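You operate a simulated robot arm through the tools that you are given. There is no shell and no other tool. Be economical: measure what you need, move in short steps, check, and stop when the job is done.

The job below is to be done with a simulated two-armed robot. You get a single attempt, and the scene is never put back.

## Task
Peel the clamped profile and wipe off the grime under its film.
Fine: pull by the white tab, film into the bin, lid shut; yellow cloth back. What is to be rubbed or washed off counts as gone when no trace of it is left.

It is judged by the outcome, as a careful person would: the job done as asked, and still so three seconds after it is handed in. It fails if anything else is knocked over, pushed out of place, dropped, spilled or broken. Lids that push on must go on centred and level and be pressed home; caps that screw on are set level and turned clockwise until they are tight. Flat cloth is picked up by pressing the open fingertips on it (5 to 10 N) and closing them slowly along it; thin cloth reads only 2 to 8 mm in the jaws.

## Robot
Two 7-joint arms with two-finger parallel grippers on one trunk, hanging from a carriage that runs on a gantry, over the field with the corners [-1970, 33], [-1970, -1247], [330, -1248], [330, 32] (x, y) and turns from -320 to 368 degrees about z. Base frame: it is fixed where the carriage stands at the start and does not move with it; the origin is on the floor, on the carriage's upright axis, x ahead of it, y to its left, z up; the surface under the hand at the start is at about z = 800. Readings come in mm, degrees, newtons and seconds.
The left shoulder is at the start at [40, 173, 1462], the right one opposite. With the tool pointing down near the work surface each hand reaches from about 100 to 640 mm from the robot's upright axis, wherever it stands, measured 20 degrees to its own side. Places, roughly: blue lid of the film bin [300, 300, 1100]; inside of the film bin [300, 200, 800]; yellow clamp lever of the cradle [700, -200, 800]. Payload 3.43 kg a hand.
Tool frame (each hand has its own): the origin (TCP) lies between the finger pads and is the grasp point; the fingertips stand 30 mm ahead of it; z points along the fingers, y is the line along which they close. Largest opening 94 mm; finger width 28, thickness 10; the body of the gripper, 50 by 96 mm, starts 55 mm behind the TCP.
Orientation is that of the tool frame in the base frame, as a unit quaternion [w, x, y, z]. With the fingers straight down and closing along the base's y, the tool's x points along the base's -x, its y along +y and its z along -z.

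## Interface
- The arms move only by the tool nudge_tool. It takes "left_targets", "right_targets" or both (then of equal length, played together; a hand with none holds still); each is a list of rows, each a list of 7 numbers: the shift along the base's x, y, z in mm, then the turn, a rotation vector about the base's x, y, z in degrees, then the gripper command, from -1 (shut) to 1 (fully open), values between in proportion. In form: [[dx, dy, dz, rx, ry, rz, fingers], ...]. A call has 1 to 12 rows; each row shifts and turns the commanded pose from where the row before left it. A row lasts 0.2 s, in which the tool goes at most 50 mm and 8.6 degrees; a call with a longer step from one row to the next is refused whole, and so is a gripper value outside its range. A pose out of reach is approached as far as the arm can. The call stops where the force on the tool passes 50 N (or 10 N more than at its start, if that is more) or the arm is blocked; 0.2 s more then pass. Each finger travels about 72 mm/s and halts on what it meets, pressing with about 21 N; the grip force reading is that of the motor and also rises with nothing between the fingers. The clock runs only during rows and for 0.2 s after the last one: add rows that do not move to give the fingers time. The reply holds the time, the measured pose of the TCP, the force on the tool along the base axes, the opening and the grip force, in the units named above and with some noise, with the torque about the TCP (base axes, N m) and any sound that the robot's microphone picked up.
- Cameras (640 x 400 px; columns grow to the right, rows downward): "scene" is now at [240.7, 9.2, 1722.4]; the picture's right is [0.07, -1.00, 0.00], its down [-0.86, -0.06, -0.51] and it looks along [0.51, 0.04, -0.86] (base axes); focal length 257 px, centre (320, 200). "left" rides on the left gripper at [76, -14, -103] in its tool frame; the picture's right is [0.18, 0.98, 0.00], its down [-0.75, 0.14, -0.64] and it looks along [-0.63, 0.12, 0.77] (tool axes); focal length 243 px, centre (320, 200). "right" rides on the right gripper at [76, 14, -103] in its tool frame; the picture's right is [-0.18, 0.98, 0.00], its down [-0.75, -0.14, -0.64] and it looks along [-0.63, -0.12, 0.77] (tool axes); focal length 243 px, centre (320, 200). There is no depth. A picture from a camera that has moved, and an enlarged one, comes with that camera's place and axes in the base frame and with its lens. The place of the scene camera against the robot may be out by one fixed shift of up to 25 mm in any direction.
- get_image(camera): a new picture of that camera. No time passes.
- lift_body(by): slides the trunk up (or, below 0, down) by that many mm; the arms and the scene camera ride with it, the base frame stays. It gives what a move gives, with no picture.
- base_move(legs): drives the robot by 1 to 6 legs, each [ahead, left, turn to the left] in mm, mm and degrees, along the robot's own axes; the way and the turn of a leg run together, so that a leg with both is an arc; at most 1500 mm and 180 degrees a leg. The arms and the cameras ride along, it lands a little off, and it stops where it bumps. It keeps to its track: a leg is cut to what the track allows. It gives what a move gives.
- turn_head(pan, tilt): turns the head with the scene camera to pan (to the left, within 86 degrees either way) and tilt (down, from -29 to 69), counted from straight ahead of the robot. It gives what a move gives.
- close_up(camera, box): a new picture of the part [left, top, right, bottom] of that camera's present view, enlarged. No time passes.
- finish_job(): hands the job in; it is judged then, once.

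Work in short steps. Places have to be worked out from the pictures, the camera data and where the tool is seen: move nearer, look again, correct. Check each grasp and each placing, and mend what went wrong. You have 120 turns and 88 pictures in all, those below and enlarged ones among them. Open the grippers and draw the arms clear of the work before you hand the job in, unless the task says otherwise; then end with one line.

The tools are called by a JSON object that holds its "name" and its "arguments". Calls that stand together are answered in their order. nudge_tool: Moves the arms, as the interface text tells. Its arguments: {"type":"object","properties":{"left_targets":{"type":"array","items":{"type":"array","items":{"type":"number"}}},"right_targets":{"type":"array","items":{"type":"array","items":{"type":"number"}}}},"required":[]} The other tools are called the same way: lift_body (by) slides the trunk up or down; base_move (legs) drives the base; turn_head (pan, tilt) turns the head that bears the scene camera; get_image (camera) takes a picture; close_up (camera, box) takes an enlarged picture of a part of a camera's view; finish_job () hands the job in.

At the start:

```text
t: 0.0
left_eef_pos: [468.9, 240.0, 1000.9]
left_orientation: [0.001, 0.0, 1.0, 0.0]
left_ft_force: [10.0, -9.2, -48.1]
left_torque: [1.44, -2.96, 0.93]
left_width: 93.9
left_grasp_force: 0.1
right_eef_pos: [617.7, -175.9, 1417.8]
right_orientation: [0.0, 0.0, 1.0, 0.0]
right_ft_force: [0.6, 0.1, 0.1]
right_torque: [-0.02, 0.01, 0.0]
right_width: 93.8
right_grasp_force: 0.2
trunk travel left (down, up): [-615.0, 166.0]
robot x, y, heading: [-1.4, -0.4, 0.1]
head pan, tilt: [4.2, 59.1]
```

scene: 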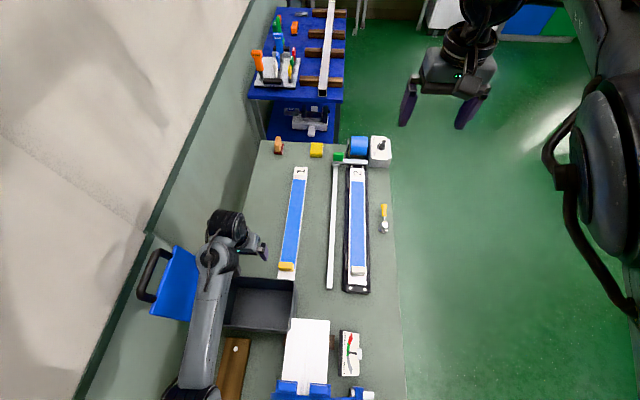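
right: 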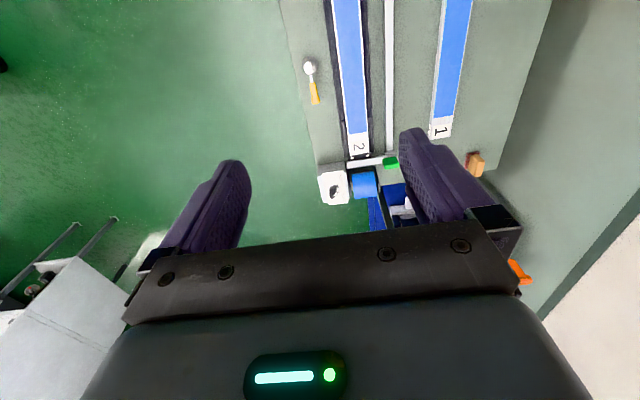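
left: 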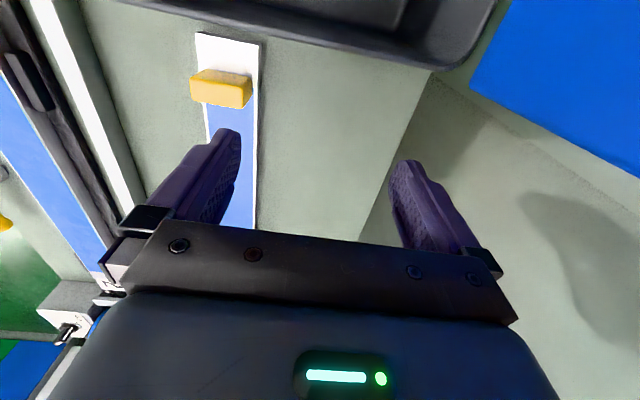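

The left force reads oddly (-48 N) with an open hand. I'll look closer at the scene before moving.

{"name": "close_up", "arguments": {"camera": "scene", "box": [240, 120, 420, 232]}}

{"name": "close_up", "arguments": {"camera": "scene", "box": [130, 200, 420, 400]}}

{"name": "close_up", "arguments": {"camera": "scene", "box": [230, 0, 400, 106]}}

```text
3.56 times, centred on (330, 176) of scene
camera zoom: at [240.7, 9.2, 1722.4], right [0.07, -1.0, 0.0], down [-0.86, -0.06, -0.51], along [0.51, 0.04, -0.86], focal length 914 px, centre (284, 285)
```

zoom: 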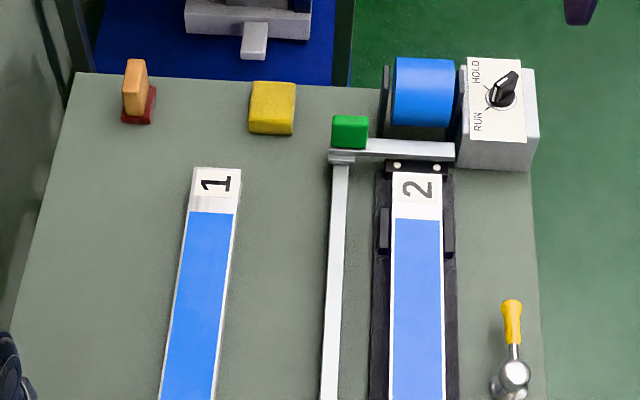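

```text
2.00 times, centred on (275, 300) of scene
camera zoom: at [240.7, 9.2, 1722.4], right [0.07, -1.0, 0.0], down [-0.86, -0.06, -0.51], along [0.51, 0.04, -0.86], focal length 514 px, centre (410, 0)
```

zoom: 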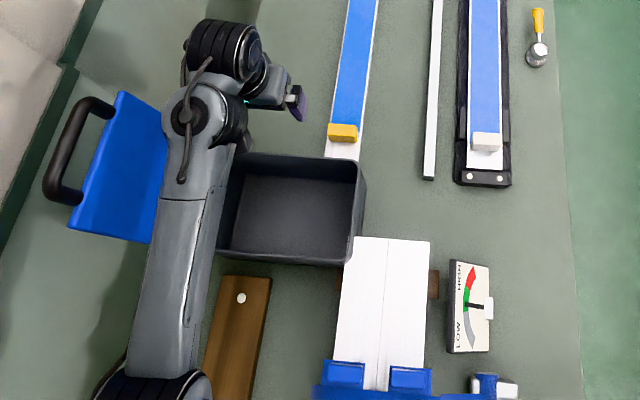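

```text
3.76 times, centred on (315, 53) of scene
camera zoom: at [240.7, 9.2, 1722.4], right [0.07, -1.0, 0.0], down [-0.86, -0.06, -0.51], along [0.51, 0.04, -0.86], focal length 968 px, centre (339, 753)
```

zoom: 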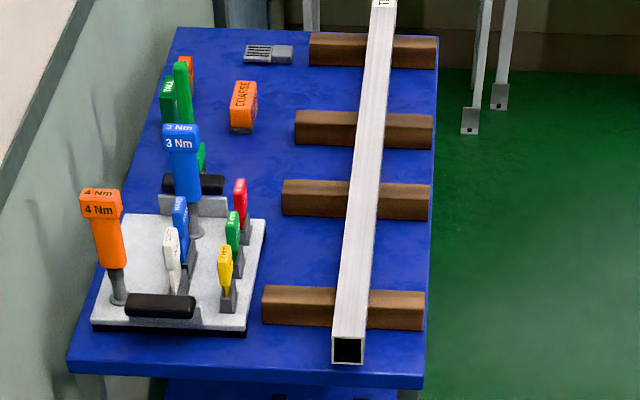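

The clamped one is profile 2 in the cradle, with its white tab at the near end. I'll lift the left hand a little to see whether its force reading comes from contact or is a bias.

{"name": "nudge_tool", "arguments": {"left_targets": [[0, 0, 20, 0, 0, 0, 1], [0, 0, 20, 0, 0, 0, 1], [0, 0, 0, 0, 0, 0, 1]]}}

{"name": "close_up", "arguments": {"camera": "scene", "box": [320, 230, 420, 400]}}

{"name": "get_image", "arguments": {"camera": "right"}}

```text
t: 0.3
left_eef_pos: [471.3, 241.3, 1004.6]
left_orientation: [0.008, -0.001, 1.0, 0.0]
left_ft_force: [8.2, -5.2, -24.7]
left_torque: [0.71, -1.16, 0.49]
left_width: 94.2
left_grasp_force: 0.0
right_eef_pos: [618.0, -175.7, 1418.3]
right_orientation: [0.0, 0.0, 1.0, 0.001]
right_ft_force: [0.9, 0.0, -0.9]
right_torque: [0.0, 0.04, 0.0]
right_width: 93.9
right_grasp_force: 0.1
trunk travel left (down, up): [-615.0, 166.0]
robot x, y, heading: [-0.6, 0.3, -0.1]
head pan, tilt: [4.2, 59.1]
stopped in row 1 (left hand): the force on the tool passed its limit at 95 N (the readings are from after the stop); the commanded pose is now the measured one
```

```text
2.35 times, centred on (370, 315) of scene
camera zoom: at [240.8, 9.2, 1722.5], right [0.07, -1.0, 0.0], down [-0.86, -0.06, -0.51], along [0.51, 0.04, -0.86], focal length 605 px, centre (202, -71)
```

zoom: 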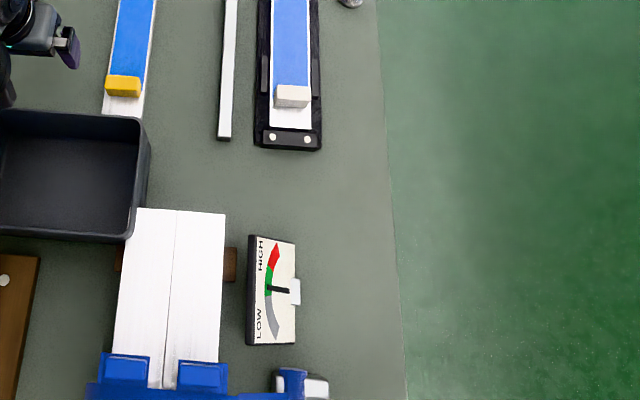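

```text
80 pictures are left
camera right: at [540.8, -162.1, 1519.3], right [0.18, 0.98, 0.0], down [0.75, -0.14, 0.64], along [0.63, -0.12, -0.77], focal length 243 px, centre (320, 200)
```

right: 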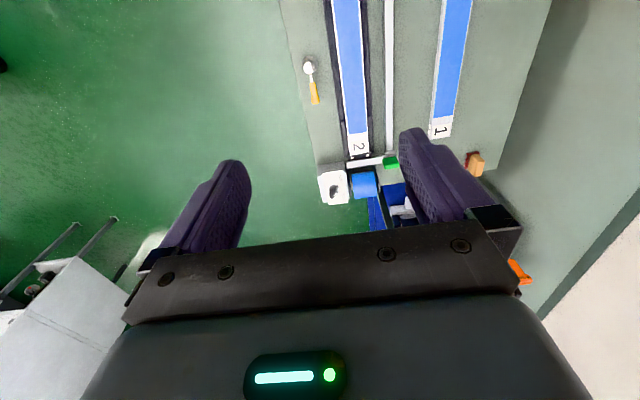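

Going up increases the resistance, so something near the left hand blocks it from above. I'll look at it closely.

{"name": "close_up", "arguments": {"camera": "scene", "box": [130, 190, 310, 302]}}

{"name": "get_image", "arguments": {"camera": "left"}}

```text
3.56 times, centred on (220, 246) of scene
camera zoom: at [240.8, 9.2, 1722.5], right [0.07, -1.0, 0.0], down [-0.86, -0.06, -0.51], along [0.51, 0.04, -0.86], focal length 914 px, centre (676, 36)
```

zoom: 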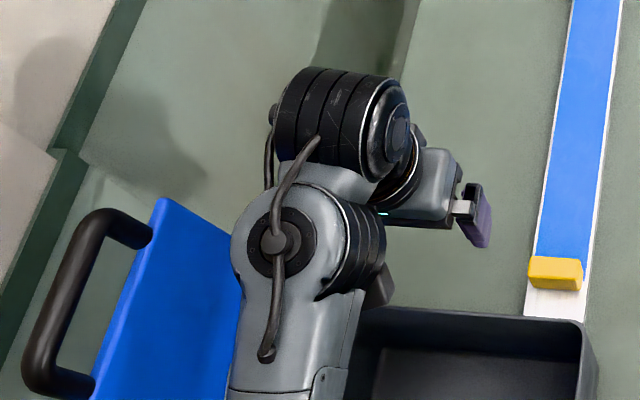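

```text
78 pictures are left
camera left: at [392.6, 225.7, 1105.6], right [-0.19, 0.98, 0.0], down [0.74, 0.14, 0.65], along [0.64, 0.12, -0.76], focal length 243 px, centre (320, 200)
```

left: 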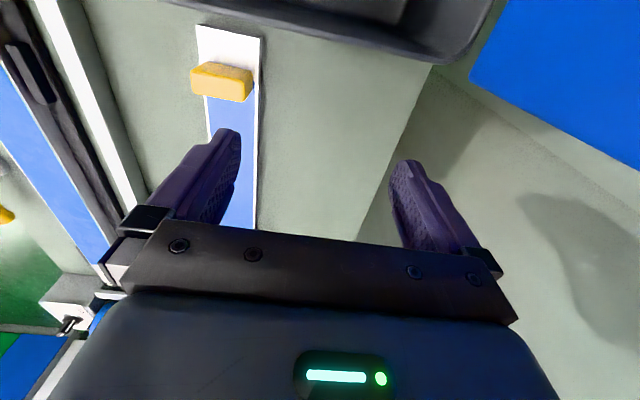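

The forearm seems to be in touch with the open lid. I'll ease the hand along the force direction (down, ahead, and towards -y) and see whether the contact fades.

{"name": "nudge_tool", "arguments": {"left_targets": [[3, -5, -8, 0, 0, 0, 1], [3, -5, -8, 0, 0, 0, 1], [0, 0, 0, 0, 0, 0, 1]]}}

```text
t: 1.1
left_eef_pos: [475.6, 231.0, 988.7]
left_orientation: [0.007, -0.002, 1.0, 0.0]
left_ft_force: [0.3, -0.5, 0.0]
left_torque: [0.0, -0.04, 0.0]
left_width: 93.8
left_grasp_force: 0.0
right_eef_pos: [617.5, -176.4, 1417.7]
right_orientation: [0.0, 0.0, 1.0, 0.0]
right_ft_force: [0.5, -0.3, 0.5]
right_torque: [-0.01, 0.01, -0.03]
right_width: 94.0
right_grasp_force: 0.1
trunk travel left (down, up): [-615.0, 166.0]
robot x, y, heading: [4.2, 1.0, -0.0]
head pan, tilt: [4.2, 59.1]
```

Contact is gone. Estimates: white tab ≈ (490,-100,~840), profile running to x≈940, cloth ≈ (1060,90). I'll bring the right hand down above the tab for a better look.

{"name": "nudge_tool", "arguments": {"right_targets": [[-18, 8, -42, 0, 0, 0, 1], [-18, 8, -42, 0, 0, 0, 1], [-18, 8, -42, 0, 0, 0, 1], [-18, 8, -42, 0, 0, 0, 1], [-18, 8, -42, 0, 0, 0, 1], [-18, 8, -42, 0, 0, 0, 1], [-18, 8, -42, 0, 0, 0, 1], [-18, 8, -42, 0, 0, 0, 1], [-18, 8, -42, 0, 0, 0, 1], [0, 0, 0, 0, 0, 0, 1]]}}

{"name": "get_image", "arguments": {"camera": "right"}}

```text
t: 3.3
left_eef_pos: [475.7, 230.7, 989.0]
left_orientation: [0.007, -0.002, 1.0, 0.0]
left_ft_force: [0.5, 0.5, -0.4]
left_torque: [0.02, 0.02, -0.01]
left_width: 94.2
left_grasp_force: 0.2
right_eef_pos: [571.9, -232.8, 1221.9]
right_orientation: [0.002, 0.0, 1.0, -0.001]
right_ft_force: [0.2, 0.3, -1.0]
right_torque: [-0.01, -0.03, -0.01]
right_width: 94.1
right_grasp_force: 0.1
right hand out of reach, approached as far as the arm can: row 2, 3, 4, 5, 6, 7, 8, 9
trunk travel left (down, up): [-615.0, 166.0]
robot x, y, heading: [-0.2, -0.6, -0.0]
head pan, tilt: [4.2, 59.1]
```

```text
77 pictures are left
camera right: at [495.6, -220.2, 1324.3], right [0.18, 0.98, 0.0], down [0.75, -0.14, 0.64], along [0.63, -0.12, -0.77], focal length 243 px, centre (320, 200)
```

right: 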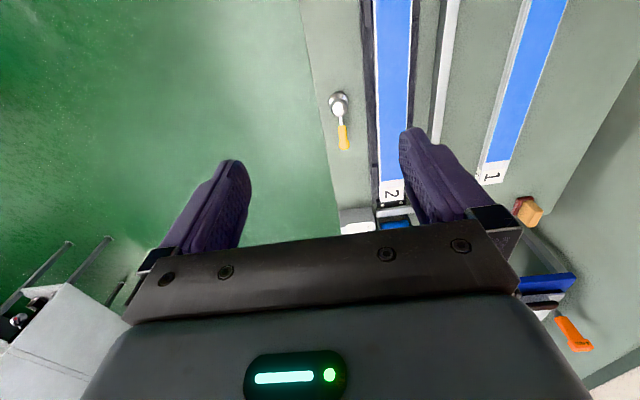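

The arm took a strange path sideways. I'll go by the mirror of the left hand's pose, (470,-235,1000).

{"name": "nudge_tool", "arguments": {"right_targets": [[-15, 0, -37, 0, 0, 0, 1], [-15, 0, -37, 0, 0, 0, 1], [-15, 0, -37, 0, 0, 0, 1], [-15, 0, -37, 0, 0, 0, 1], [-15, 0, -37, 0, 0, 0, 1], [-15, 0, -37, 0, 0, 0, 1], [0, 0, 0, 0, 0, 0, 1]]}}

```text
t: 4.9
left_eef_pos: [476.5, 229.7, 988.7]
left_orientation: [0.007, -0.001, 1.0, -0.002]
left_ft_force: [0.3, 0.0, -1.1]
left_torque: [0.0, 0.02, 0.01]
left_width: 94.2
left_grasp_force: 0.1
right_eef_pos: [492.5, -252.5, 998.8]
right_orientation: [-0.001, 0.0, 1.0, 0.002]
right_ft_force: [0.1, 0.2, 0.4]
right_torque: [0.0, -0.01, -0.02]
right_width: 94.1
right_grasp_force: 0.1
right hand out of reach, approached as far as the arm can: row 1, 2, 3, 4
trunk travel left (down, up): [-615.0, 166.0]
robot x, y, heading: [0.5, 2.1, 0.1]
head pan, tilt: [4.2, 59.1]
```

Good; now towards y≈-110 at this height, then look.

{"name": "nudge_tool", "arguments": {"right_targets": [[-5, 35, 0, 0, 0, 0, 1], [-5, 35, 0, 0, 0, 0, 1], [-5, 35, 0, 0, 0, 0, 1], [-5, 30, 0, 0, 0, 0, 1], [0, 0, 0, 0, 0, 0, 1]]}}

{"name": "get_image", "arguments": {"camera": "right"}}

```text
t: 6.1
left_eef_pos: [475.0, 231.5, 989.6]
left_orientation: [0.006, -0.001, 1.0, -0.001]
left_ft_force: [-0.6, -0.3, -1.0]
left_torque: [0.01, -0.01, 0.05]
left_width: 94.1
left_grasp_force: 0.1
right_eef_pos: [539.5, -203.0, 965.1]
right_orientation: [0.0, 0.0, 1.0, 0.0]
right_ft_force: [-0.2, 0.1, -0.1]
right_torque: [-0.01, 0.01, -0.02]
right_width: 93.9
right_grasp_force: 0.1
right hand out of reach, approached as far as the arm can: row 1, 2, 3, 4
trunk travel left (down, up): [-615.0, 166.0]
robot x, y, heading: [0.7, -2.9, 0.0]
head pan, tilt: [4.2, 59.1]
```

```text
76 pictures are left
camera right: at [464.3, -189.9, 1067.5], right [0.18, 0.98, 0.0], down [0.75, -0.14, 0.64], along [0.63, -0.12, -0.77], focal length 243 px, centre (320, 200)
```

right: 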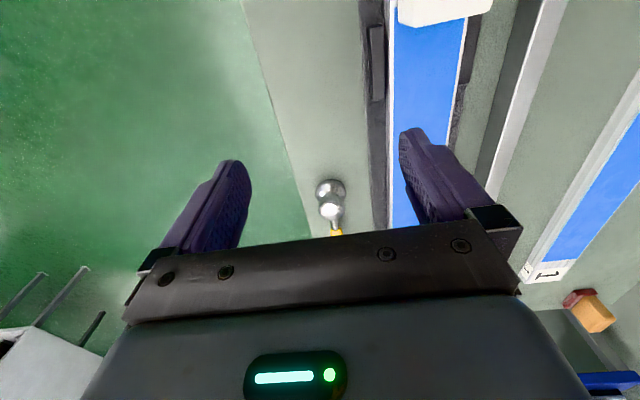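

The right hand can't go further inward than about -20° from the robot axis, so I'll reposition the carriage. First I'll bring the left hand clear of the lid (ahead and inward), then raise the trunk a bit.

{"name": "nudge_tool", "arguments": {"left_targets": [[20, -10, 0, 0, 0, 0, 1], [20, -10, 0, 0, 0, 0, 1], [0, 0, 0, 0, 0, 0, 1]], "right_targets": [[0, 0, 10, 0, 0, 0, 1], [0, 0, 10, 0, 0, 0, 1], [0, 0, 0, 0, 0, 0, 1]]}}

{"name": "lift_body", "arguments": {"by": 80}}

{"name": "turn_head", "arguments": {"pan": 45, "tilt": 62}}

{"name": "get_image", "arguments": {"camera": "scene"}}

```text
t: 6.9
left_eef_pos: [517.3, 210.1, 988.5]
left_orientation: [0.008, -0.001, 1.0, -0.001]
left_ft_force: [0.4, 0.0, -0.5]
left_torque: [-0.01, 0.01, -0.01]
left_width: 94.1
left_grasp_force: 0.1
right_eef_pos: [544.4, -207.2, 982.9]
right_orientation: [0.0, 0.0, 1.0, 0.002]
right_ft_force: [-0.3, -0.2, 0.2]
right_torque: [-0.01, -0.01, -0.02]
right_width: 94.2
right_grasp_force: 0.1
right hand out of reach, approached as far as the arm can: row 1, 2
trunk travel left (down, up): [-615.0, 166.0]
robot x, y, heading: [-0.6, -0.0, 0.2]
head pan, tilt: [4.2, 59.1]
```

```text
t: 8.1
left_eef_pos: [517.1, 210.4, 1068.2]
left_orientation: [0.007, -0.003, 1.0, -0.001]
left_ft_force: [-0.4, 0.5, 0.2]
left_torque: [-0.02, 0.0, 0.02]
left_width: 93.9
left_grasp_force: 0.0
right_eef_pos: [543.8, -208.1, 1062.9]
right_orientation: [0.0, -0.001, 1.0, 0.001]
right_ft_force: [-0.8, 0.2, 0.0]
right_torque: [0.01, 0.0, 0.0]
right_width: 94.0
right_grasp_force: 0.1
trunk travel left (down, up): [-695.0, 86.0]
robot x, y, heading: [3.8, 2.0, 0.2]
head pan, tilt: [4.2, 59.1]
```

```text
t: 9.1
left_eef_pos: [516.7, 211.1, 1068.1]
left_orientation: [0.007, -0.002, 1.0, -0.001]
left_ft_force: [0.4, 0.0, 0.1]
left_torque: [-0.03, -0.02, 0.03]
left_width: 94.1
left_grasp_force: 0.1
right_eef_pos: [544.6, -207.8, 1063.4]
right_orientation: [-0.001, 0.0, 1.0, 0.001]
right_ft_force: [0.3, 0.4, 0.7]
right_torque: [0.04, -0.02, 0.01]
right_width: 94.0
right_grasp_force: 0.1
trunk travel left (down, up): [-695.0, 86.0]
robot x, y, heading: [-2.0, -1.4, -0.2]
head pan, tilt: [45.0, 62.0]
```

```text
75 pictures are left
camera scene: at [218.8, 49.7, 1799.2], right [0.71, -0.71, 0.0], down [-0.62, -0.62, -0.47], along [0.33, 0.33, -0.88], focal length 257 px, centre (320, 200)
```

scene: 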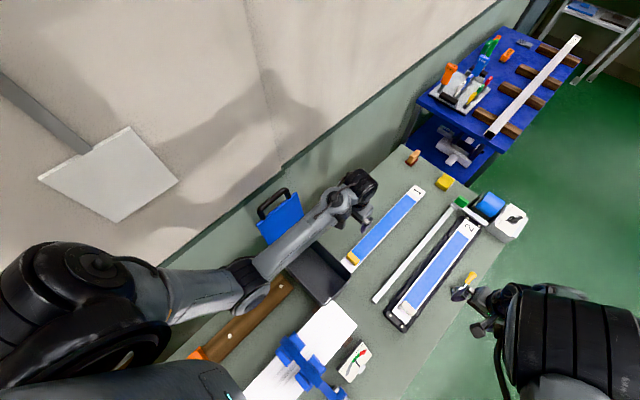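

The left arm is clear. Driving ahead 150 and left 30 so that the tab lies at about -21° from the robot.

{"name": "base_move", "arguments": {"legs": [[150, 30, 0]]}}

{"name": "turn_head", "arguments": {"pan": 0, "tilt": 60}}

{"name": "get_image", "arguments": {"camera": "scene"}}

```text
t: 10.5
left_eef_pos: [666.4, 241.0, 1068.2]
left_orientation: [0.006, -0.003, 1.0, 0.0]
left_ft_force: [-0.2, 0.5, 0.0]
left_torque: [0.0, 0.01, 0.02]
left_width: 93.8
left_grasp_force: 0.1
right_eef_pos: [692.7, -176.1, 1064.7]
right_orientation: [-0.001, -0.001, 1.0, 0.001]
right_ft_force: [-0.3, 0.6, 0.0]
right_torque: [0.0, 0.01, -0.01]
right_width: 94.1
right_grasp_force: 0.0
trunk travel left (down, up): [-695.0, 86.0]
robot x, y, heading: [149.1, 30.3, 0.3]
head pan, tilt: [45.0, 62.0]
```

```text
t: 11.6
left_eef_pos: [664.4, 241.6, 1068.0]
left_orientation: [0.008, -0.003, 1.0, 0.0]
left_ft_force: [0.3, 0.2, -0.5]
left_torque: [0.0, 0.02, 0.02]
left_width: 93.9
left_grasp_force: 0.0
right_eef_pos: [692.6, -178.7, 1064.7]
right_orientation: [-0.001, -0.001, 1.0, 0.0]
right_ft_force: [0.5, 0.1, 0.6]
right_torque: [-0.03, -0.03, 0.02]
right_width: 93.8
right_grasp_force: 0.0
trunk travel left (down, up): [-695.0, 86.0]
robot x, y, heading: [145.4, 28.1, 0.1]
head pan, tilt: [0.0, 60.0]
```

```text
74 pictures are left
camera scene: at [388.5, 34.0, 1801.4], right [0.0, -1.0, 0.0], down [-0.87, 0.0, -0.5], along [0.5, 0.0, -0.87], focal length 257 px, centre (320, 200)
```

scene: 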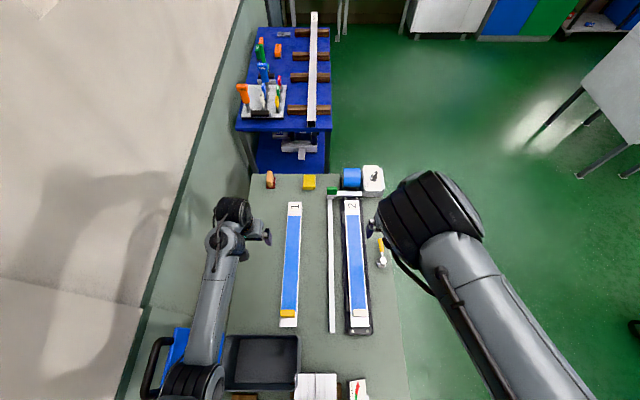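

Now moving the right hand back over the tab: target about (480,-105,985).

{"name": "nudge_tool", "arguments": {"right_targets": [[-40, 5, -10, 0, 0, 0, 1], [-40, 10, -15, 0, 0, 0, 1], [-40, 15, -15, 0, 0, 0, 1], [-40, 15, -15, 0, 0, 0, 1], [-40, 15, -15, 0, 0, 0, 1], [-10, 10, -10, 0, 0, 0, 1], [0, 0, 0, 0, 0, 0, 1]]}}

{"name": "get_image", "arguments": {"camera": "right"}}

```text
t: 13.2
left_eef_pos: [666.4, 240.9, 1069.1]
left_orientation: [0.007, -0.003, 1.0, 0.0]
left_ft_force: [1.3, 1.0, 0.3]
left_torque: [0.01, -0.02, 0.0]
left_width: 94.0
left_grasp_force: 0.1
right_eef_pos: [554.8, -218.1, 938.1]
right_orientation: [-0.001, -0.001, 1.0, 0.003]
right_ft_force: [0.4, 0.4, -0.1]
right_torque: [0.0, -0.03, -0.05]
right_width: 94.0
right_grasp_force: 0.0
right hand out of reach, approached as far as the arm can: row 1, 2, 3, 4, 5, 6
trunk travel left (down, up): [-695.0, 86.0]
robot x, y, heading: [148.7, 28.9, 0.0]
head pan, tilt: [0.0, 60.0]
```

```text
73 pictures are left
camera right: at [478.9, -204.6, 1040.5], right [0.18, 0.98, 0.0], down [0.76, -0.14, 0.64], along [0.63, -0.11, -0.77], focal length 243 px, centre (320, 200)
```

right: 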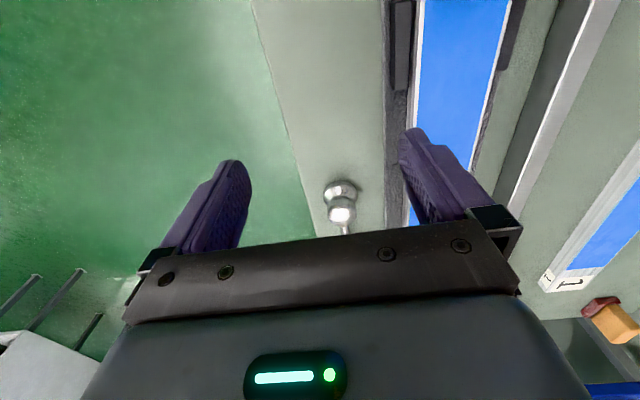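

The last joint may be at its limit at this yaw. I'll test by yawing the tool +24° while going for the target.

{"name": "nudge_tool", "arguments": {"right_targets": [[0, 0, 5, 0, 0, 8, 1], [0, 0, 5, 0, 0, 8, 1], [0, 0, 5, 0, 0, 8, 1], [0, 0, 0, 0, 0, 0, 1], [0, 0, 0, 0, 0, 0, 1]]}}

```text
t: 14.4
left_eef_pos: [665.3, 241.0, 1068.2]
left_orientation: [0.007, -0.002, 1.0, -0.001]
left_ft_force: [0.2, 0.4, 0.5]
left_torque: [0.02, -0.03, -0.03]
left_width: 94.2
left_grasp_force: 0.0
right_eef_pos: [578.7, -229.6, 929.5]
right_orientation: [-0.002, -0.208, 0.978, 0.001]
right_ft_force: [0.4, 0.9, -0.3]
right_torque: [0.02, -0.04, -0.01]
right_width: 94.0
right_grasp_force: 0.0
right hand out of reach, approached as far as the arm can: row 2, 3
trunk travel left (down, up): [-695.0, 86.0]
robot x, y, heading: [150.9, 29.3, 0.2]
head pan, tilt: [0.0, 60.0]
```

That was worse; try the other yaw direction (to about -24°).

{"name": "nudge_tool", "arguments": {"right_targets": [[0, 0, 5, 0, 0, -8, 1], [0, 0, 5, 0, 0, -8, 1], [0, 0, 5, 0, 0, -8, 1], [0, 0, 0, 0, 0, -8, 1], [0, 0, 0, 0, 0, -8, 1], [0, 0, 0, 0, 0, -8, 1], [0, 0, 0, 0, 0, 0, 1], [0, 0, 0, 0, 0, 0, 1]]}}

{"name": "get_image", "arguments": {"camera": "scene"}}

```text
t: 16.2
left_eef_pos: [665.7, 240.8, 1068.9]
left_orientation: [0.007, -0.003, 1.0, -0.001]
left_ft_force: [-0.3, -0.6, 0.1]
left_torque: [-0.04, -0.02, -0.02]
left_width: 93.9
left_grasp_force: 0.0
right_eef_pos: [578.0, -229.4, 943.1]
right_orientation: [-0.001, 0.207, 0.978, 0.001]
right_ft_force: [0.1, -0.1, 0.6]
right_torque: [0.02, -0.01, 0.0]
right_width: 94.0
right_grasp_force: 0.2
trunk travel left (down, up): [-695.0, 86.0]
robot x, y, heading: [152.4, 29.2, 0.1]
head pan, tilt: [0.0, 60.0]
```

```text
72 pictures are left
camera scene: at [388.5, 33.9, 1801.4], right [0.0, -1.0, 0.0], down [-0.87, 0.0, -0.5], along [0.5, 0.0, -0.87], focal length 257 px, centre (320, 200)
```

scene: 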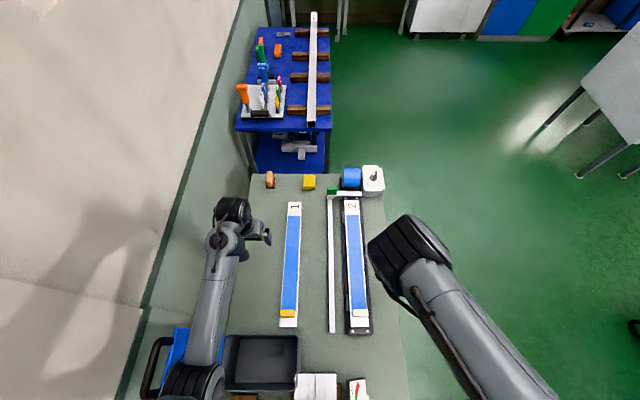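

With yaw -24° nothing is out of reach. Now try moving inwards towards (480,-105).

{"name": "nudge_tool", "arguments": {"right_targets": [[-16, 21, 5, 0, 0, 0, 1], [-16, 21, 5, 0, 0, 0, 1], [-16, 21, 5, 0, 0, 0, 1], [-16, 21, 5, 0, 0, 0, 1], [-16, 21, 5, 0, 0, 0, 1], [-16, 21, 5, 0, 0, 0, 1], [0, 0, 0, 0, 0, 0, 1]]}}

{"name": "get_image", "arguments": {"camera": "right"}}

```text
t: 17.8
left_eef_pos: [664.4, 241.7, 1068.6]
left_orientation: [0.008, -0.003, 1.0, -0.001]
left_ft_force: [0.9, 1.0, 0.3]
left_torque: [-0.03, 0.03, -0.02]
left_width: 93.7
left_grasp_force: 0.0
right_eef_pos: [552.0, -214.5, 926.9]
right_orientation: [-0.001, 0.207, 0.978, 0.002]
right_ft_force: [-0.6, 0.2, -0.2]
right_torque: [0.03, 0.0, -0.01]
right_width: 94.1
right_grasp_force: 0.1
right hand out of reach, approached as far as the arm can: row 1, 2, 3, 4, 5, 6
trunk travel left (down, up): [-695.0, 86.0]
robot x, y, heading: [148.5, 25.1, 0.3]
head pan, tilt: [0.0, 60.0]
```

```text
71 pictures are left
camera right: at [487.6, -171.5, 1030.2], right [0.57, 0.82, 0.0], down [0.63, -0.44, 0.64], along [0.53, -0.36, -0.77], focal length 243 px, centre (320, 200)
```

right: 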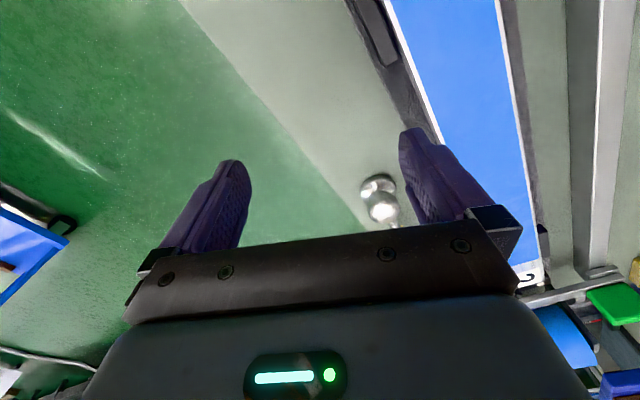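

The limit looks like a minimum shoulder–wrist distance (arm too folded). I'll raise the trunk to give more room, un-yaw, and then move in over the tab.

{"name": "lift_body", "arguments": {"by": 82}}

{"name": "nudge_tool", "arguments": {"right_targets": [[0, 10, -30, 0, 0, 8, 1], [-5, 20, -10, 0, 0, 8, 1], [-10, 20, 0, 0, 0, 8, 1], [-20, 20, 0, 0, 0, 0, 1], [-20, 20, 0, 0, 0, 0, 1], [-15, 15, 0, 0, 0, 0, 1], [0, 0, 0, 0, 0, 0, 1]]}}

{"name": "get_image", "arguments": {"camera": "right"}}

```text
t: 19.0
left_eef_pos: [665.7, 241.5, 1151.1]
left_orientation: [0.006, -0.003, 1.0, 0.0]
left_ft_force: [-0.7, -0.1, -0.4]
left_torque: [0.07, 0.05, -0.02]
left_width: 94.2
left_grasp_force: 0.0
right_eef_pos: [550.5, -214.8, 1009.6]
right_orientation: [-0.001, 0.207, 0.978, 0.002]
right_ft_force: [-0.1, 0.4, -0.6]
right_torque: [-0.02, 0.01, 0.02]
right_width: 94.1
right_grasp_force: 0.0
trunk travel left (down, up): [-777.0, 4.0]
robot x, y, heading: [148.6, 27.3, -0.1]
head pan, tilt: [0.0, 60.0]
```

```text
t: 20.6
left_eef_pos: [665.4, 240.5, 1151.1]
left_orientation: [0.007, -0.002, 1.0, 0.0]
left_ft_force: [0.4, -0.7, -0.7]
left_torque: [-0.01, -0.03, 0.03]
left_width: 93.7
left_grasp_force: 0.1
right_eef_pos: [522.2, -167.8, 919.4]
right_orientation: [-0.003, -0.002, 1.0, 0.002]
right_ft_force: [0.9, 0.7, -1.2]
right_torque: [0.0, -0.03, 0.02]
right_width: 94.0
right_grasp_force: 0.1
right hand out of reach, approached as far as the arm can: row 2, 3, 4, 5, 6
trunk travel left (down, up): [-777.0, 4.0]
robot x, y, heading: [148.3, 29.1, 0.0]
head pan, tilt: [0.0, 60.0]
```

```text
70 pictures are left
camera right: at [446.7, -154.7, 1022.6], right [0.18, 0.98, 0.0], down [0.76, -0.14, 0.64], along [0.63, -0.11, -0.77], focal length 243 px, centre (320, 200)
```

right: 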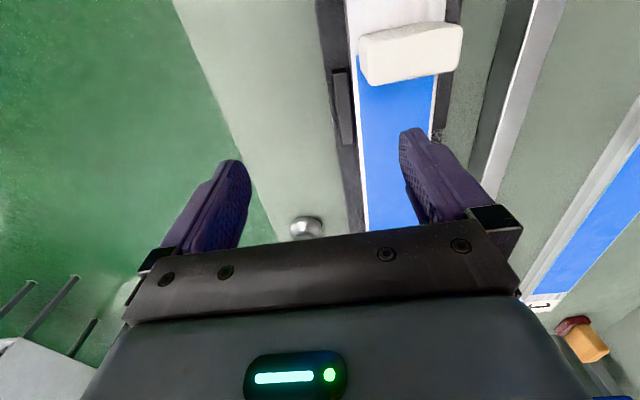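

The tab is a block about 63 mm wide at ≈(488,-103). I'll take a close-up of it, and back the carriage up by 100 to get comfortable reach.

{"name": "close_up", "arguments": {"camera": "right", "box": [310, 0, 510, 124]}}

{"name": "base_move", "arguments": {"legs": [[-95, 3, 0]]}}

{"name": "nudge_tool", "arguments": {"right_targets": [[10, 15, 0, 0, 0, 0, 1], [10, 15, 0, 0, 0, 0, 1], [10, 15, 0, 0, 0, 0, 1], [0, 15, 0, 0, 0, 0, 1], [0, 0, 0, 0, 0, 0, 1]]}}

{"name": "get_image", "arguments": {"camera": "right"}}

```text
3.20 times, centred on (410, 62) of right
camera zoom: at [446.7, -154.7, 1022.6], right [0.18, 0.98, 0.0], down [0.76, -0.14, 0.64], along [0.63, -0.11, -0.77], focal length 776 px, centre (32, 642)
```

zoom: 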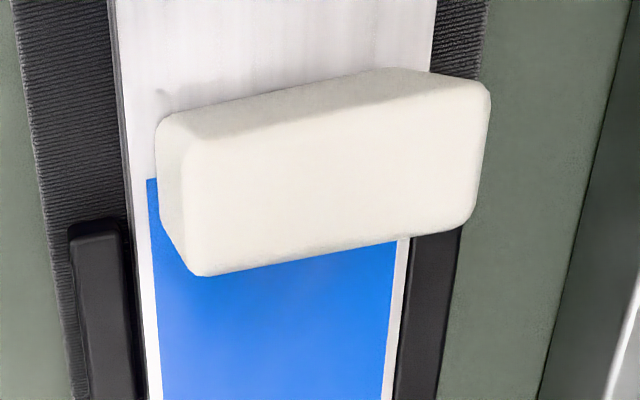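

```text
t: 21.8
left_eef_pos: [568.6, 242.3, 1150.0]
left_orientation: [0.007, -0.003, 1.0, -0.001]
left_ft_force: [-0.2, 0.1, -0.6]
left_torque: [0.01, 0.0, 0.03]
left_width: 94.0
left_grasp_force: 0.1
right_eef_pos: [426.1, -167.7, 919.5]
right_orientation: [-0.002, -0.001, 1.0, 0.002]
right_ft_force: [-1.0, 0.0, -0.2]
right_torque: [-0.02, -0.01, 0.04]
right_width: 94.0
right_grasp_force: 0.0
trunk travel left (down, up): [-777.0, 4.0]
robot x, y, heading: [54.5, 27.7, 0.3]
head pan, tilt: [0.0, 60.0]
```

```text
t: 22.9
left_eef_pos: [568.4, 241.9, 1149.8]
left_orientation: [0.007, -0.003, 1.0, 0.0]
left_ft_force: [0.7, 0.7, 0.4]
left_torque: [0.01, -0.01, -0.01]
left_width: 94.2
left_grasp_force: 0.0
right_eef_pos: [464.3, -115.2, 908.6]
right_orientation: [-0.003, -0.002, 1.0, 0.004]
right_ft_force: [-0.2, 0.4, -0.5]
right_torque: [-0.02, 0.01, -0.01]
right_width: 93.8
right_grasp_force: 0.1
right hand out of reach, approached as far as the arm can: row 1, 2, 4
trunk travel left (down, up): [-777.0, 4.0]
robot x, y, heading: [53.4, 32.1, 0.1]
head pan, tilt: [0.0, 60.0]
```

```text
68 pictures are left
camera right: at [388.9, -102.6, 1012.0], right [0.18, 0.98, 0.01], down [0.76, -0.14, 0.64], along [0.63, -0.11, -0.77], focal length 243 px, centre (320, 200)
```

right: 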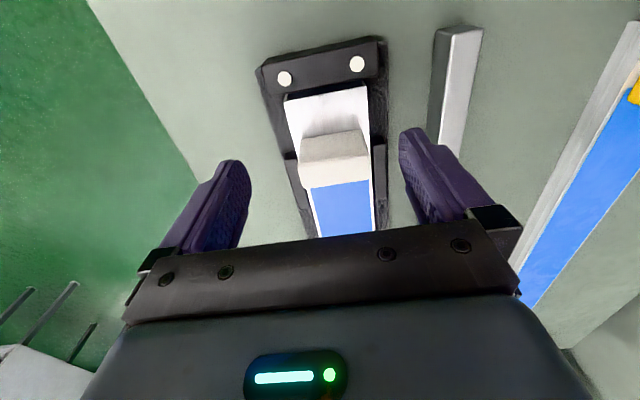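

Triangulating both views: tab ≈ 43 mm (y) × 22 mm (x), centre (478,-107), top at z≈875. I'll lower the open hand to straddle it at TCP z≈882 and check.

{"name": "nudge_tool", "arguments": {"right_targets": [[7, 4, -6, 0, 0, 0, 1], [7, 4, -10, 0, 0, 0, 1], [0, 0, -10, 0, 0, 0, 1], [0, 0, 0, 0, 0, 0, 1]]}}

{"name": "get_image", "arguments": {"camera": "right"}}

{"name": "close_up", "arguments": {"camera": "scene", "box": [280, 140, 420, 228]}}

```text
t: 23.9
left_eef_pos: [568.5, 241.4, 1150.0]
left_orientation: [0.007, -0.004, 1.0, 0.0]
left_ft_force: [0.0, 0.3, -0.2]
left_torque: [0.0, 0.01, 0.01]
left_width: 93.9
left_grasp_force: 0.0
right_eef_pos: [478.5, -106.2, 883.5]
right_orientation: [-0.002, -0.002, 1.0, 0.003]
right_ft_force: [0.1, 0.1, -0.3]
right_torque: [0.0, 0.0, 0.02]
right_width: 94.2
right_grasp_force: 0.0
trunk travel left (down, up): [-777.0, 4.0]
robot x, y, heading: [50.8, 31.8, 0.1]
head pan, tilt: [0.0, 60.0]
```

```text
67 pictures are left
camera right: at [403.1, -93.6, 986.2], right [0.18, 0.98, 0.0], down [0.76, -0.14, 0.64], along [0.63, -0.11, -0.77], focal length 243 px, centre (320, 200)
```

right: 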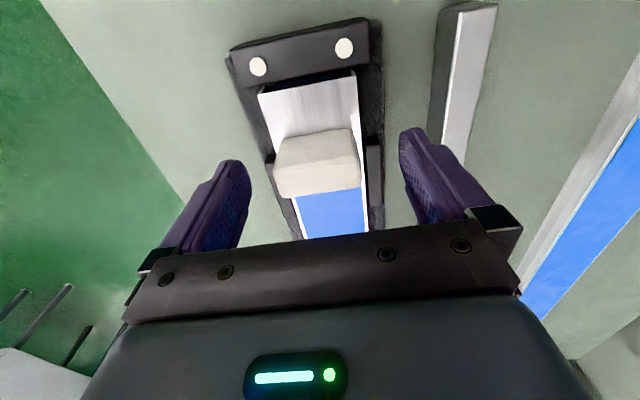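

```text
4.55 times, centred on (350, 184) of scene
camera zoom: at [292.3, 34.2, 1883.5], right [0.0, -1.0, 0.0], down [-0.87, 0.0, -0.5], along [0.5, 0.0, -0.87], focal length 1169 px, centre (184, 273)
```

zoom: 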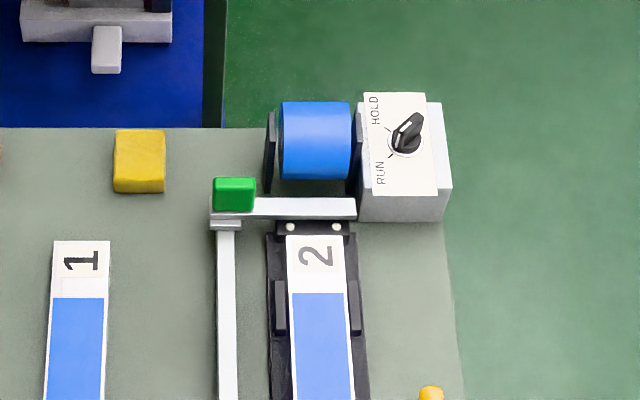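

Alignment is good: tips at z≈853, profile top about 848. Closing on the tab.

{"name": "nudge_tool", "arguments": {"right_targets": [[0, -1, -1, 0, 0, 0, 0.3], [0, 0, 0, 0, 0, 0, 0], [0, 0, 0, 0, 0, 0, -0.3], [0, 0, 0, 0, 0, 0, -1], [0, 0, 0, 0, 0, 0, -1], [0, 0, 0, 0, 0, 0, -1]]}}

{"name": "get_image", "arguments": {"camera": "right"}}

```text
t: 25.4
left_eef_pos: [569.5, 240.3, 1150.5]
left_orientation: [0.007, -0.003, 1.0, 0.0]
left_ft_force: [0.2, 0.5, 0.1]
left_torque: [0.0, 0.03, -0.02]
left_width: 93.9
left_grasp_force: 0.2
right_eef_pos: [478.0, -108.3, 882.8]
right_orientation: [-0.003, -0.002, 1.0, 0.003]
right_ft_force: [0.2, 0.6, 0.9]
right_torque: [-0.02, -0.02, -0.03]
right_width: 48.6
right_grasp_force: 21.1
trunk travel left (down, up): [-777.0, 4.0]
robot x, y, heading: [51.8, 27.4, 0.3]
head pan, tilt: [0.0, 60.0]
```

```text
65 pictures are left
camera right: at [403.2, -94.7, 985.3], right [0.18, 0.98, 0.0], down [0.76, -0.14, 0.64], along [0.63, -0.11, -0.77], focal length 243 px, centre (320, 200)
```

right: 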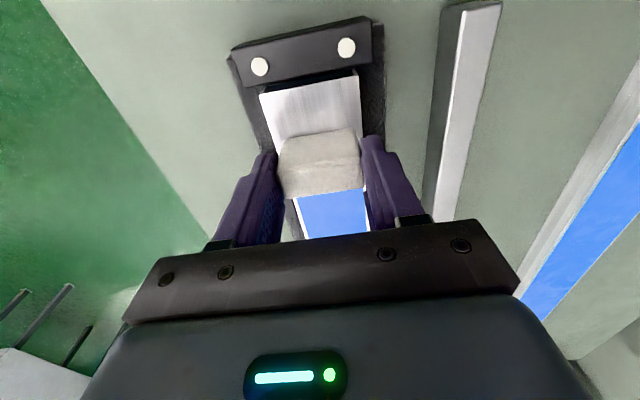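

Tab held (48.6 mm). I'll start peeling slowly, up and ahead at 45°, watching the force.

{"name": "nudge_tool", "arguments": {"right_targets": [[2, 0, 5, 0, 0, 0, -1], [4, 0, 5, 0, 0, 0, -1], [5, 0, 5, 0, 0, 0, -1], [5, 0, 5, 0, 0, 0, -1], [5, 0, 5, 0, 0, 0, -1], [5, 0, 5, 0, 0, 0, -1]]}}

{"name": "get_image", "arguments": {"camera": "right"}}

```text
t: 26.8
left_eef_pos: [568.3, 242.9, 1149.1]
left_orientation: [0.007, -0.004, 1.0, -0.001]
left_ft_force: [0.7, 0.4, 0.0]
left_torque: [-0.02, 0.01, 0.0]
left_width: 93.9
left_grasp_force: 0.1
right_eef_pos: [504.7, -108.8, 912.6]
right_orientation: [-0.002, -0.002, 1.0, 0.003]
right_ft_force: [0.1, 0.9, -0.6]
right_torque: [0.0, 0.0, 0.0]
right_width: 48.7
right_grasp_force: 21.0
trunk travel left (down, up): [-777.0, 4.0]
robot x, y, heading: [54.3, 33.2, 0.2]
head pan, tilt: [0.0, 60.0]
```

```text
64 pictures are left
camera right: at [429.4, -95.8, 1014.7], right [0.18, 0.98, 0.0], down [0.76, -0.14, 0.64], along [0.63, -0.11, -0.77], focal length 243 px, centre (320, 200)
```

right: 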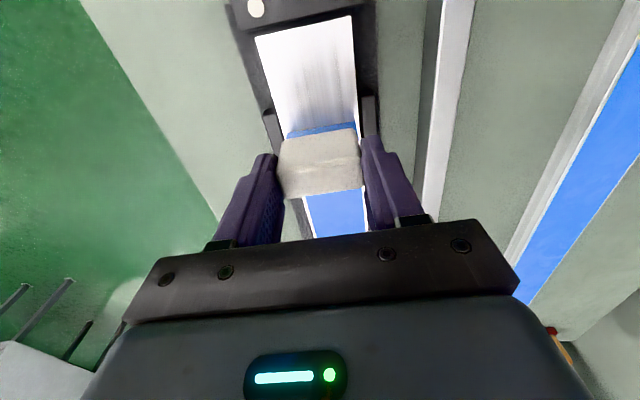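

It peels with almost no force. Continuing along the 45° line.

{"name": "nudge_tool", "arguments": {"right_targets": [[8, 0, 8, 0, 0, 0, -1], [8, 0, 8, 0, 0, 0, -1], [8, 0, 8, 0, 0, 0, -1], [8, 0, 8, 0, 0, 0, -1], [8, 0, 8, 0, 0, 0, -1], [8, 0, 8, 0, 0, 0, -1], [8, 0, 8, 0, 0, 0, -1], [8, 0, 8, 0, 0, 0, -1], [8, 0, 8, 0, 0, 0, -1]]}}

{"name": "get_image", "arguments": {"camera": "right"}}

{"name": "get_image", "arguments": {"camera": "scene"}}

```text
t: 28.8
left_eef_pos: [569.1, 241.6, 1149.9]
left_orientation: [0.007, -0.004, 1.0, -0.001]
left_ft_force: [0.2, -0.3, 0.2]
left_torque: [0.0, -0.01, 0.0]
left_width: 94.1
left_grasp_force: 0.0
right_eef_pos: [576.6, -108.8, 983.7]
right_orientation: [-0.002, -0.001, 1.0, 0.002]
right_ft_force: [-0.8, 0.4, -1.6]
right_torque: [0.05, 0.0, 0.01]
right_width: 49.0
right_grasp_force: 21.3
trunk travel left (down, up): [-777.0, 4.0]
robot x, y, heading: [53.2, 29.8, 0.4]
head pan, tilt: [0.0, 60.0]
```

```text
63 pictures are left
camera right: at [501.0, -95.3, 1086.9], right [0.18, 0.98, 0.01], down [0.76, -0.14, 0.64], along [0.63, -0.11, -0.77], focal length 243 px, centre (320, 200)
```

right: 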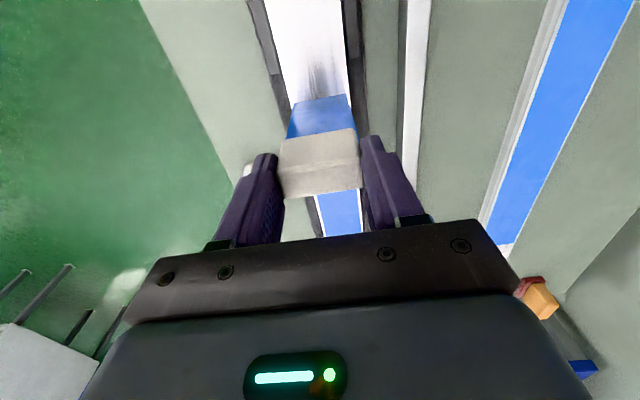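

```text
62 pictures are left
camera scene: at [292.3, 34.2, 1883.4], right [0.0, -1.0, 0.0], down [-0.87, 0.0, -0.5], along [0.5, 0.0, -0.87], focal length 257 px, centre (320, 200)
```

scene: 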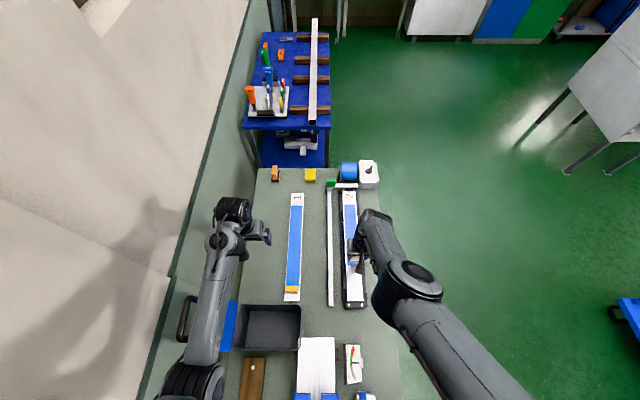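

Peeling well, with dark grime visible underneath. Continuing.

{"name": "nudge_tool", "arguments": {"right_targets": [[9, 0, 9, 0, 0, 0, -1], [9, 0, 9, 0, 0, 0, -1], [9, 0, 9, 0, 0, 0, -1], [9, 0, 9, 0, 0, 0, -1], [9, 0, 9, 0, 0, 0, -1], [9, 0, 9, 0, 0, 0, -1], [9, 0, 9, 0, 0, 0, -1], [9, 0, 9, 0, 0, 0, -1], [9, 0, 9, 0, 0, 0, -1], [9, 0, 9, 0, 0, 0, -1]]}}

{"name": "base_move", "arguments": {"legs": [[90, 0, 0]]}}

{"name": "nudge_tool", "arguments": {"right_targets": [[0, 0, 9, 0, 0, 0, -1], [0, 0, 9, 0, 0, 0, -1], [0, 0, 9, 0, 0, 0, -1], [0, 0, 9, 0, 0, 0, -1], [0, 0, 9, 0, 0, 0, -1], [0, 0, 9, 0, 0, 0, -1], [0, 0, 9, 0, 0, 0, -1], [0, 0, 9, 0, 0, 0, -1], [0, 0, 9, 0, 0, 0, -1], [0, 0, 9, 0, 0, 0, -1]]}}

{"name": "get_image", "arguments": {"camera": "right"}}

```text
t: 30.9
left_eef_pos: [568.2, 241.0, 1149.8]
left_orientation: [0.007, -0.003, 1.0, -0.001]
left_ft_force: [0.6, -0.7, -0.3]
left_torque: [0.0, -0.03, 0.01]
left_width: 94.1
left_grasp_force: 0.0
right_eef_pos: [666.3, -108.6, 1073.7]
right_orientation: [-0.003, -0.002, 1.0, 0.003]
right_ft_force: [0.0, 0.1, -2.0]
right_torque: [-0.02, 0.01, -0.02]
right_width: 49.0
right_grasp_force: 21.6
trunk travel left (down, up): [-777.0, 4.0]
robot x, y, heading: [50.5, 28.0, 0.3]
head pan, tilt: [0.0, 60.0]
```

```text
t: 32.1
left_eef_pos: [659.9, 241.4, 1151.3]
left_orientation: [0.006, -0.003, 1.0, 0.0]
left_ft_force: [0.3, -0.6, 0.8]
left_torque: [-0.01, 0.01, 0.03]
left_width: 93.8
left_grasp_force: 0.1
right_eef_pos: [758.3, -107.5, 1074.2]
right_orientation: [-0.002, -0.002, 1.0, 0.002]
right_ft_force: [-0.8, 0.3, 0.1]
right_torque: [0.01, 0.01, -0.04]
right_width: 49.0
right_grasp_force: 20.4
trunk travel left (down, up): [-777.0, 4.0]
robot x, y, heading: [142.7, 26.7, 0.1]
head pan, tilt: [0.0, 60.0]
```

```text
t: 34.3
left_eef_pos: [658.4, 241.5, 1151.0]
left_orientation: [0.007, -0.004, 1.0, 0.0]
left_ft_force: [-0.7, 0.4, 0.1]
left_torque: [0.01, -0.02, 0.0]
left_width: 94.0
left_grasp_force: 0.0
right_eef_pos: [755.9, -106.7, 1163.9]
right_orientation: [-0.004, -0.002, 1.0, 0.003]
right_ft_force: [-0.7, -0.1, -0.9]
right_torque: [0.01, 0.0, 0.03]
right_width: 48.7
right_grasp_force: 21.2
trunk travel left (down, up): [-777.0, 4.0]
robot x, y, heading: [142.4, 27.2, 0.3]
head pan, tilt: [0.0, 60.0]
```

```text
61 pictures are left
camera right: at [681.1, -93.6, 1266.8], right [0.18, 0.98, 0.01], down [0.76, -0.14, 0.64], along [0.63, -0.11, -0.77], focal length 243 px, centre (320, 200)
```

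right: 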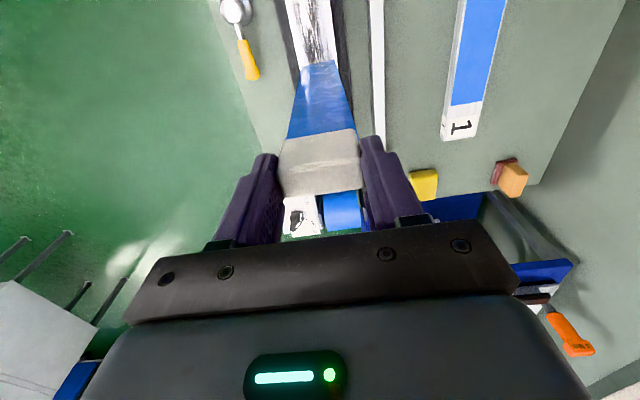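

More of the same: base ahead 80, up 90, and repeat.

{"name": "base_move", "arguments": {"legs": [[80, 0, 0]]}}

{"name": "nudge_tool", "arguments": {"right_targets": [[0, 0, 9, 0, 0, 0, -1], [0, 0, 9, 0, 0, 0, -1], [0, 0, 9, 0, 0, 0, -1], [0, 0, 9, 0, 0, 0, -1], [0, 0, 9, 0, 0, 0, -1], [0, 0, 9, 0, 0, 0, -1], [0, 0, 9, 0, 0, 0, -1], [0, 0, 9, 0, 0, 0, -1], [0, 0, 9, 0, 0, 0, -1], [0, 0, 9, 0, 0, 0, -1]]}}

{"name": "get_image", "arguments": {"camera": "right"}}

{"name": "get_image", "arguments": {"camera": "scene"}}

```text
t: 35.3
left_eef_pos: [738.9, 242.6, 1151.1]
left_orientation: [0.008, -0.003, 1.0, 0.0]
left_ft_force: [0.2, 0.1, -0.3]
left_torque: [-0.01, 0.02, 0.0]
left_width: 94.1
left_grasp_force: 0.1
right_eef_pos: [838.4, -105.8, 1163.4]
right_orientation: [-0.003, -0.003, 1.0, 0.002]
right_ft_force: [-0.4, 0.1, 1.0]
right_torque: [-0.03, 0.0, 0.03]
right_width: 49.0
right_grasp_force: 21.3
trunk travel left (down, up): [-777.0, 4.0]
robot x, y, heading: [224.6, 30.8, 0.4]
head pan, tilt: [0.0, 60.0]
```

```text
t: 37.5
left_eef_pos: [738.3, 241.7, 1150.7]
left_orientation: [0.008, -0.004, 1.0, -0.001]
left_ft_force: [-0.1, -0.4, -0.1]
left_torque: [0.0, 0.02, 0.03]
left_width: 93.9
left_grasp_force: 0.1
right_eef_pos: [850.2, -114.7, 1251.9]
right_orientation: [-0.004, -0.001, 1.0, 0.003]
right_ft_force: [-0.2, -0.4, -1.9]
right_torque: [-0.01, 0.01, -0.01]
right_width: 48.7
right_grasp_force: 21.2
right hand out of reach, approached as far as the arm can: row 1, 5, 6, 7, 8
trunk travel left (down, up): [-777.0, 4.0]
robot x, y, heading: [226.3, 28.4, -0.0]
head pan, tilt: [0.0, 60.0]
```

```text
60 pictures are left
camera right: at [775.0, -102.0, 1354.8], right [0.18, 0.98, 0.0], down [0.76, -0.14, 0.64], along [0.63, -0.11, -0.77], focal length 243 px, centre (320, 200)
```

right: 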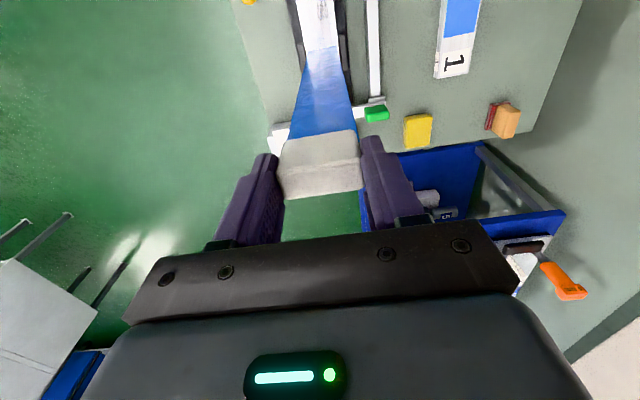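

```text
59 pictures are left
camera scene: at [462.8, 34.4, 1883.4], right [0.0, -1.0, 0.0], down [-0.87, 0.0, -0.5], along [0.5, 0.0, -0.87], focal length 257 px, centre (320, 200)
```

scene: 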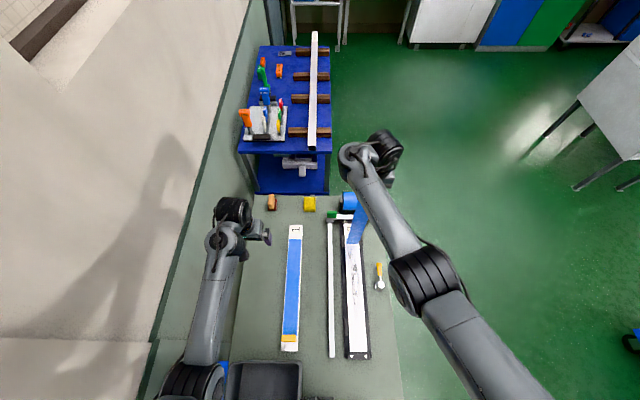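

Nearly off. Another base move ahead by 50 and a bit more lift with forward.

{"name": "base_move", "arguments": {"legs": [[50, 0, 0]]}}

{"name": "nudge_tool", "arguments": {"right_targets": [[3, 2, 8, 0, 0, 0, -1], [3, 2, 8, 0, 0, 0, -1], [3, 2, 8, 0, 0, 0, -1], [3, 2, 8, 0, 0, 0, -1], [3, 0, 8, 0, 0, 0, -1], [3, 0, 8, 0, 0, 0, -1], [3, 0, 8, 0, 0, 0, -1]]}}

{"name": "get_image", "arguments": {"camera": "right"}}

```text
t: 38.4
left_eef_pos: [789.0, 242.3, 1150.7]
left_orientation: [0.007, -0.003, 1.0, -0.001]
left_ft_force: [0.1, 0.0, -0.1]
left_torque: [0.0, -0.02, 0.0]
left_width: 94.0
left_grasp_force: 0.0
right_eef_pos: [900.5, -114.9, 1252.9]
right_orientation: [-0.003, -0.003, 1.0, 0.003]
right_ft_force: [0.0, 0.2, 0.2]
right_torque: [0.05, 0.01, -0.01]
right_width: 48.7
right_grasp_force: 21.1
trunk travel left (down, up): [-777.0, 4.0]
robot x, y, heading: [274.5, 26.3, 0.2]
head pan, tilt: [0.0, 60.0]
```

```text
t: 40.1
left_eef_pos: [788.2, 241.9, 1150.4]
left_orientation: [0.006, -0.003, 1.0, 0.001]
left_ft_force: [-0.4, 0.4, 0.0]
left_torque: [0.01, 0.0, 0.02]
left_width: 94.0
left_grasp_force: 0.2
right_eef_pos: [921.7, -106.7, 1307.4]
right_orientation: [-0.001, -0.005, 1.0, -0.001]
right_ft_force: [6.0, -7.8, -22.5]
right_torque: [0.52, -1.0, 0.5]
right_width: 49.0
right_grasp_force: 21.4
trunk travel left (down, up): [-777.0, 4.0]
robot x, y, heading: [270.8, 30.8, 0.2]
head pan, tilt: [0.0, 60.0]
stopped in row 7 (right hand): the force on the tool passed its limit at 64 N (the readings are from after the stop); the commanded pose is now the measured one
```

```text
58 pictures are left
camera right: at [845.7, -94.7, 1409.4], right [0.17, 0.98, 0.0], down [0.76, -0.13, 0.64], along [0.63, -0.11, -0.77], focal length 243 px, centre (320, 200)
```

right: 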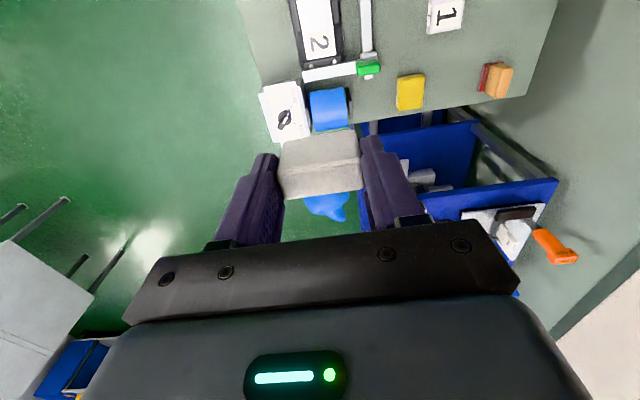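

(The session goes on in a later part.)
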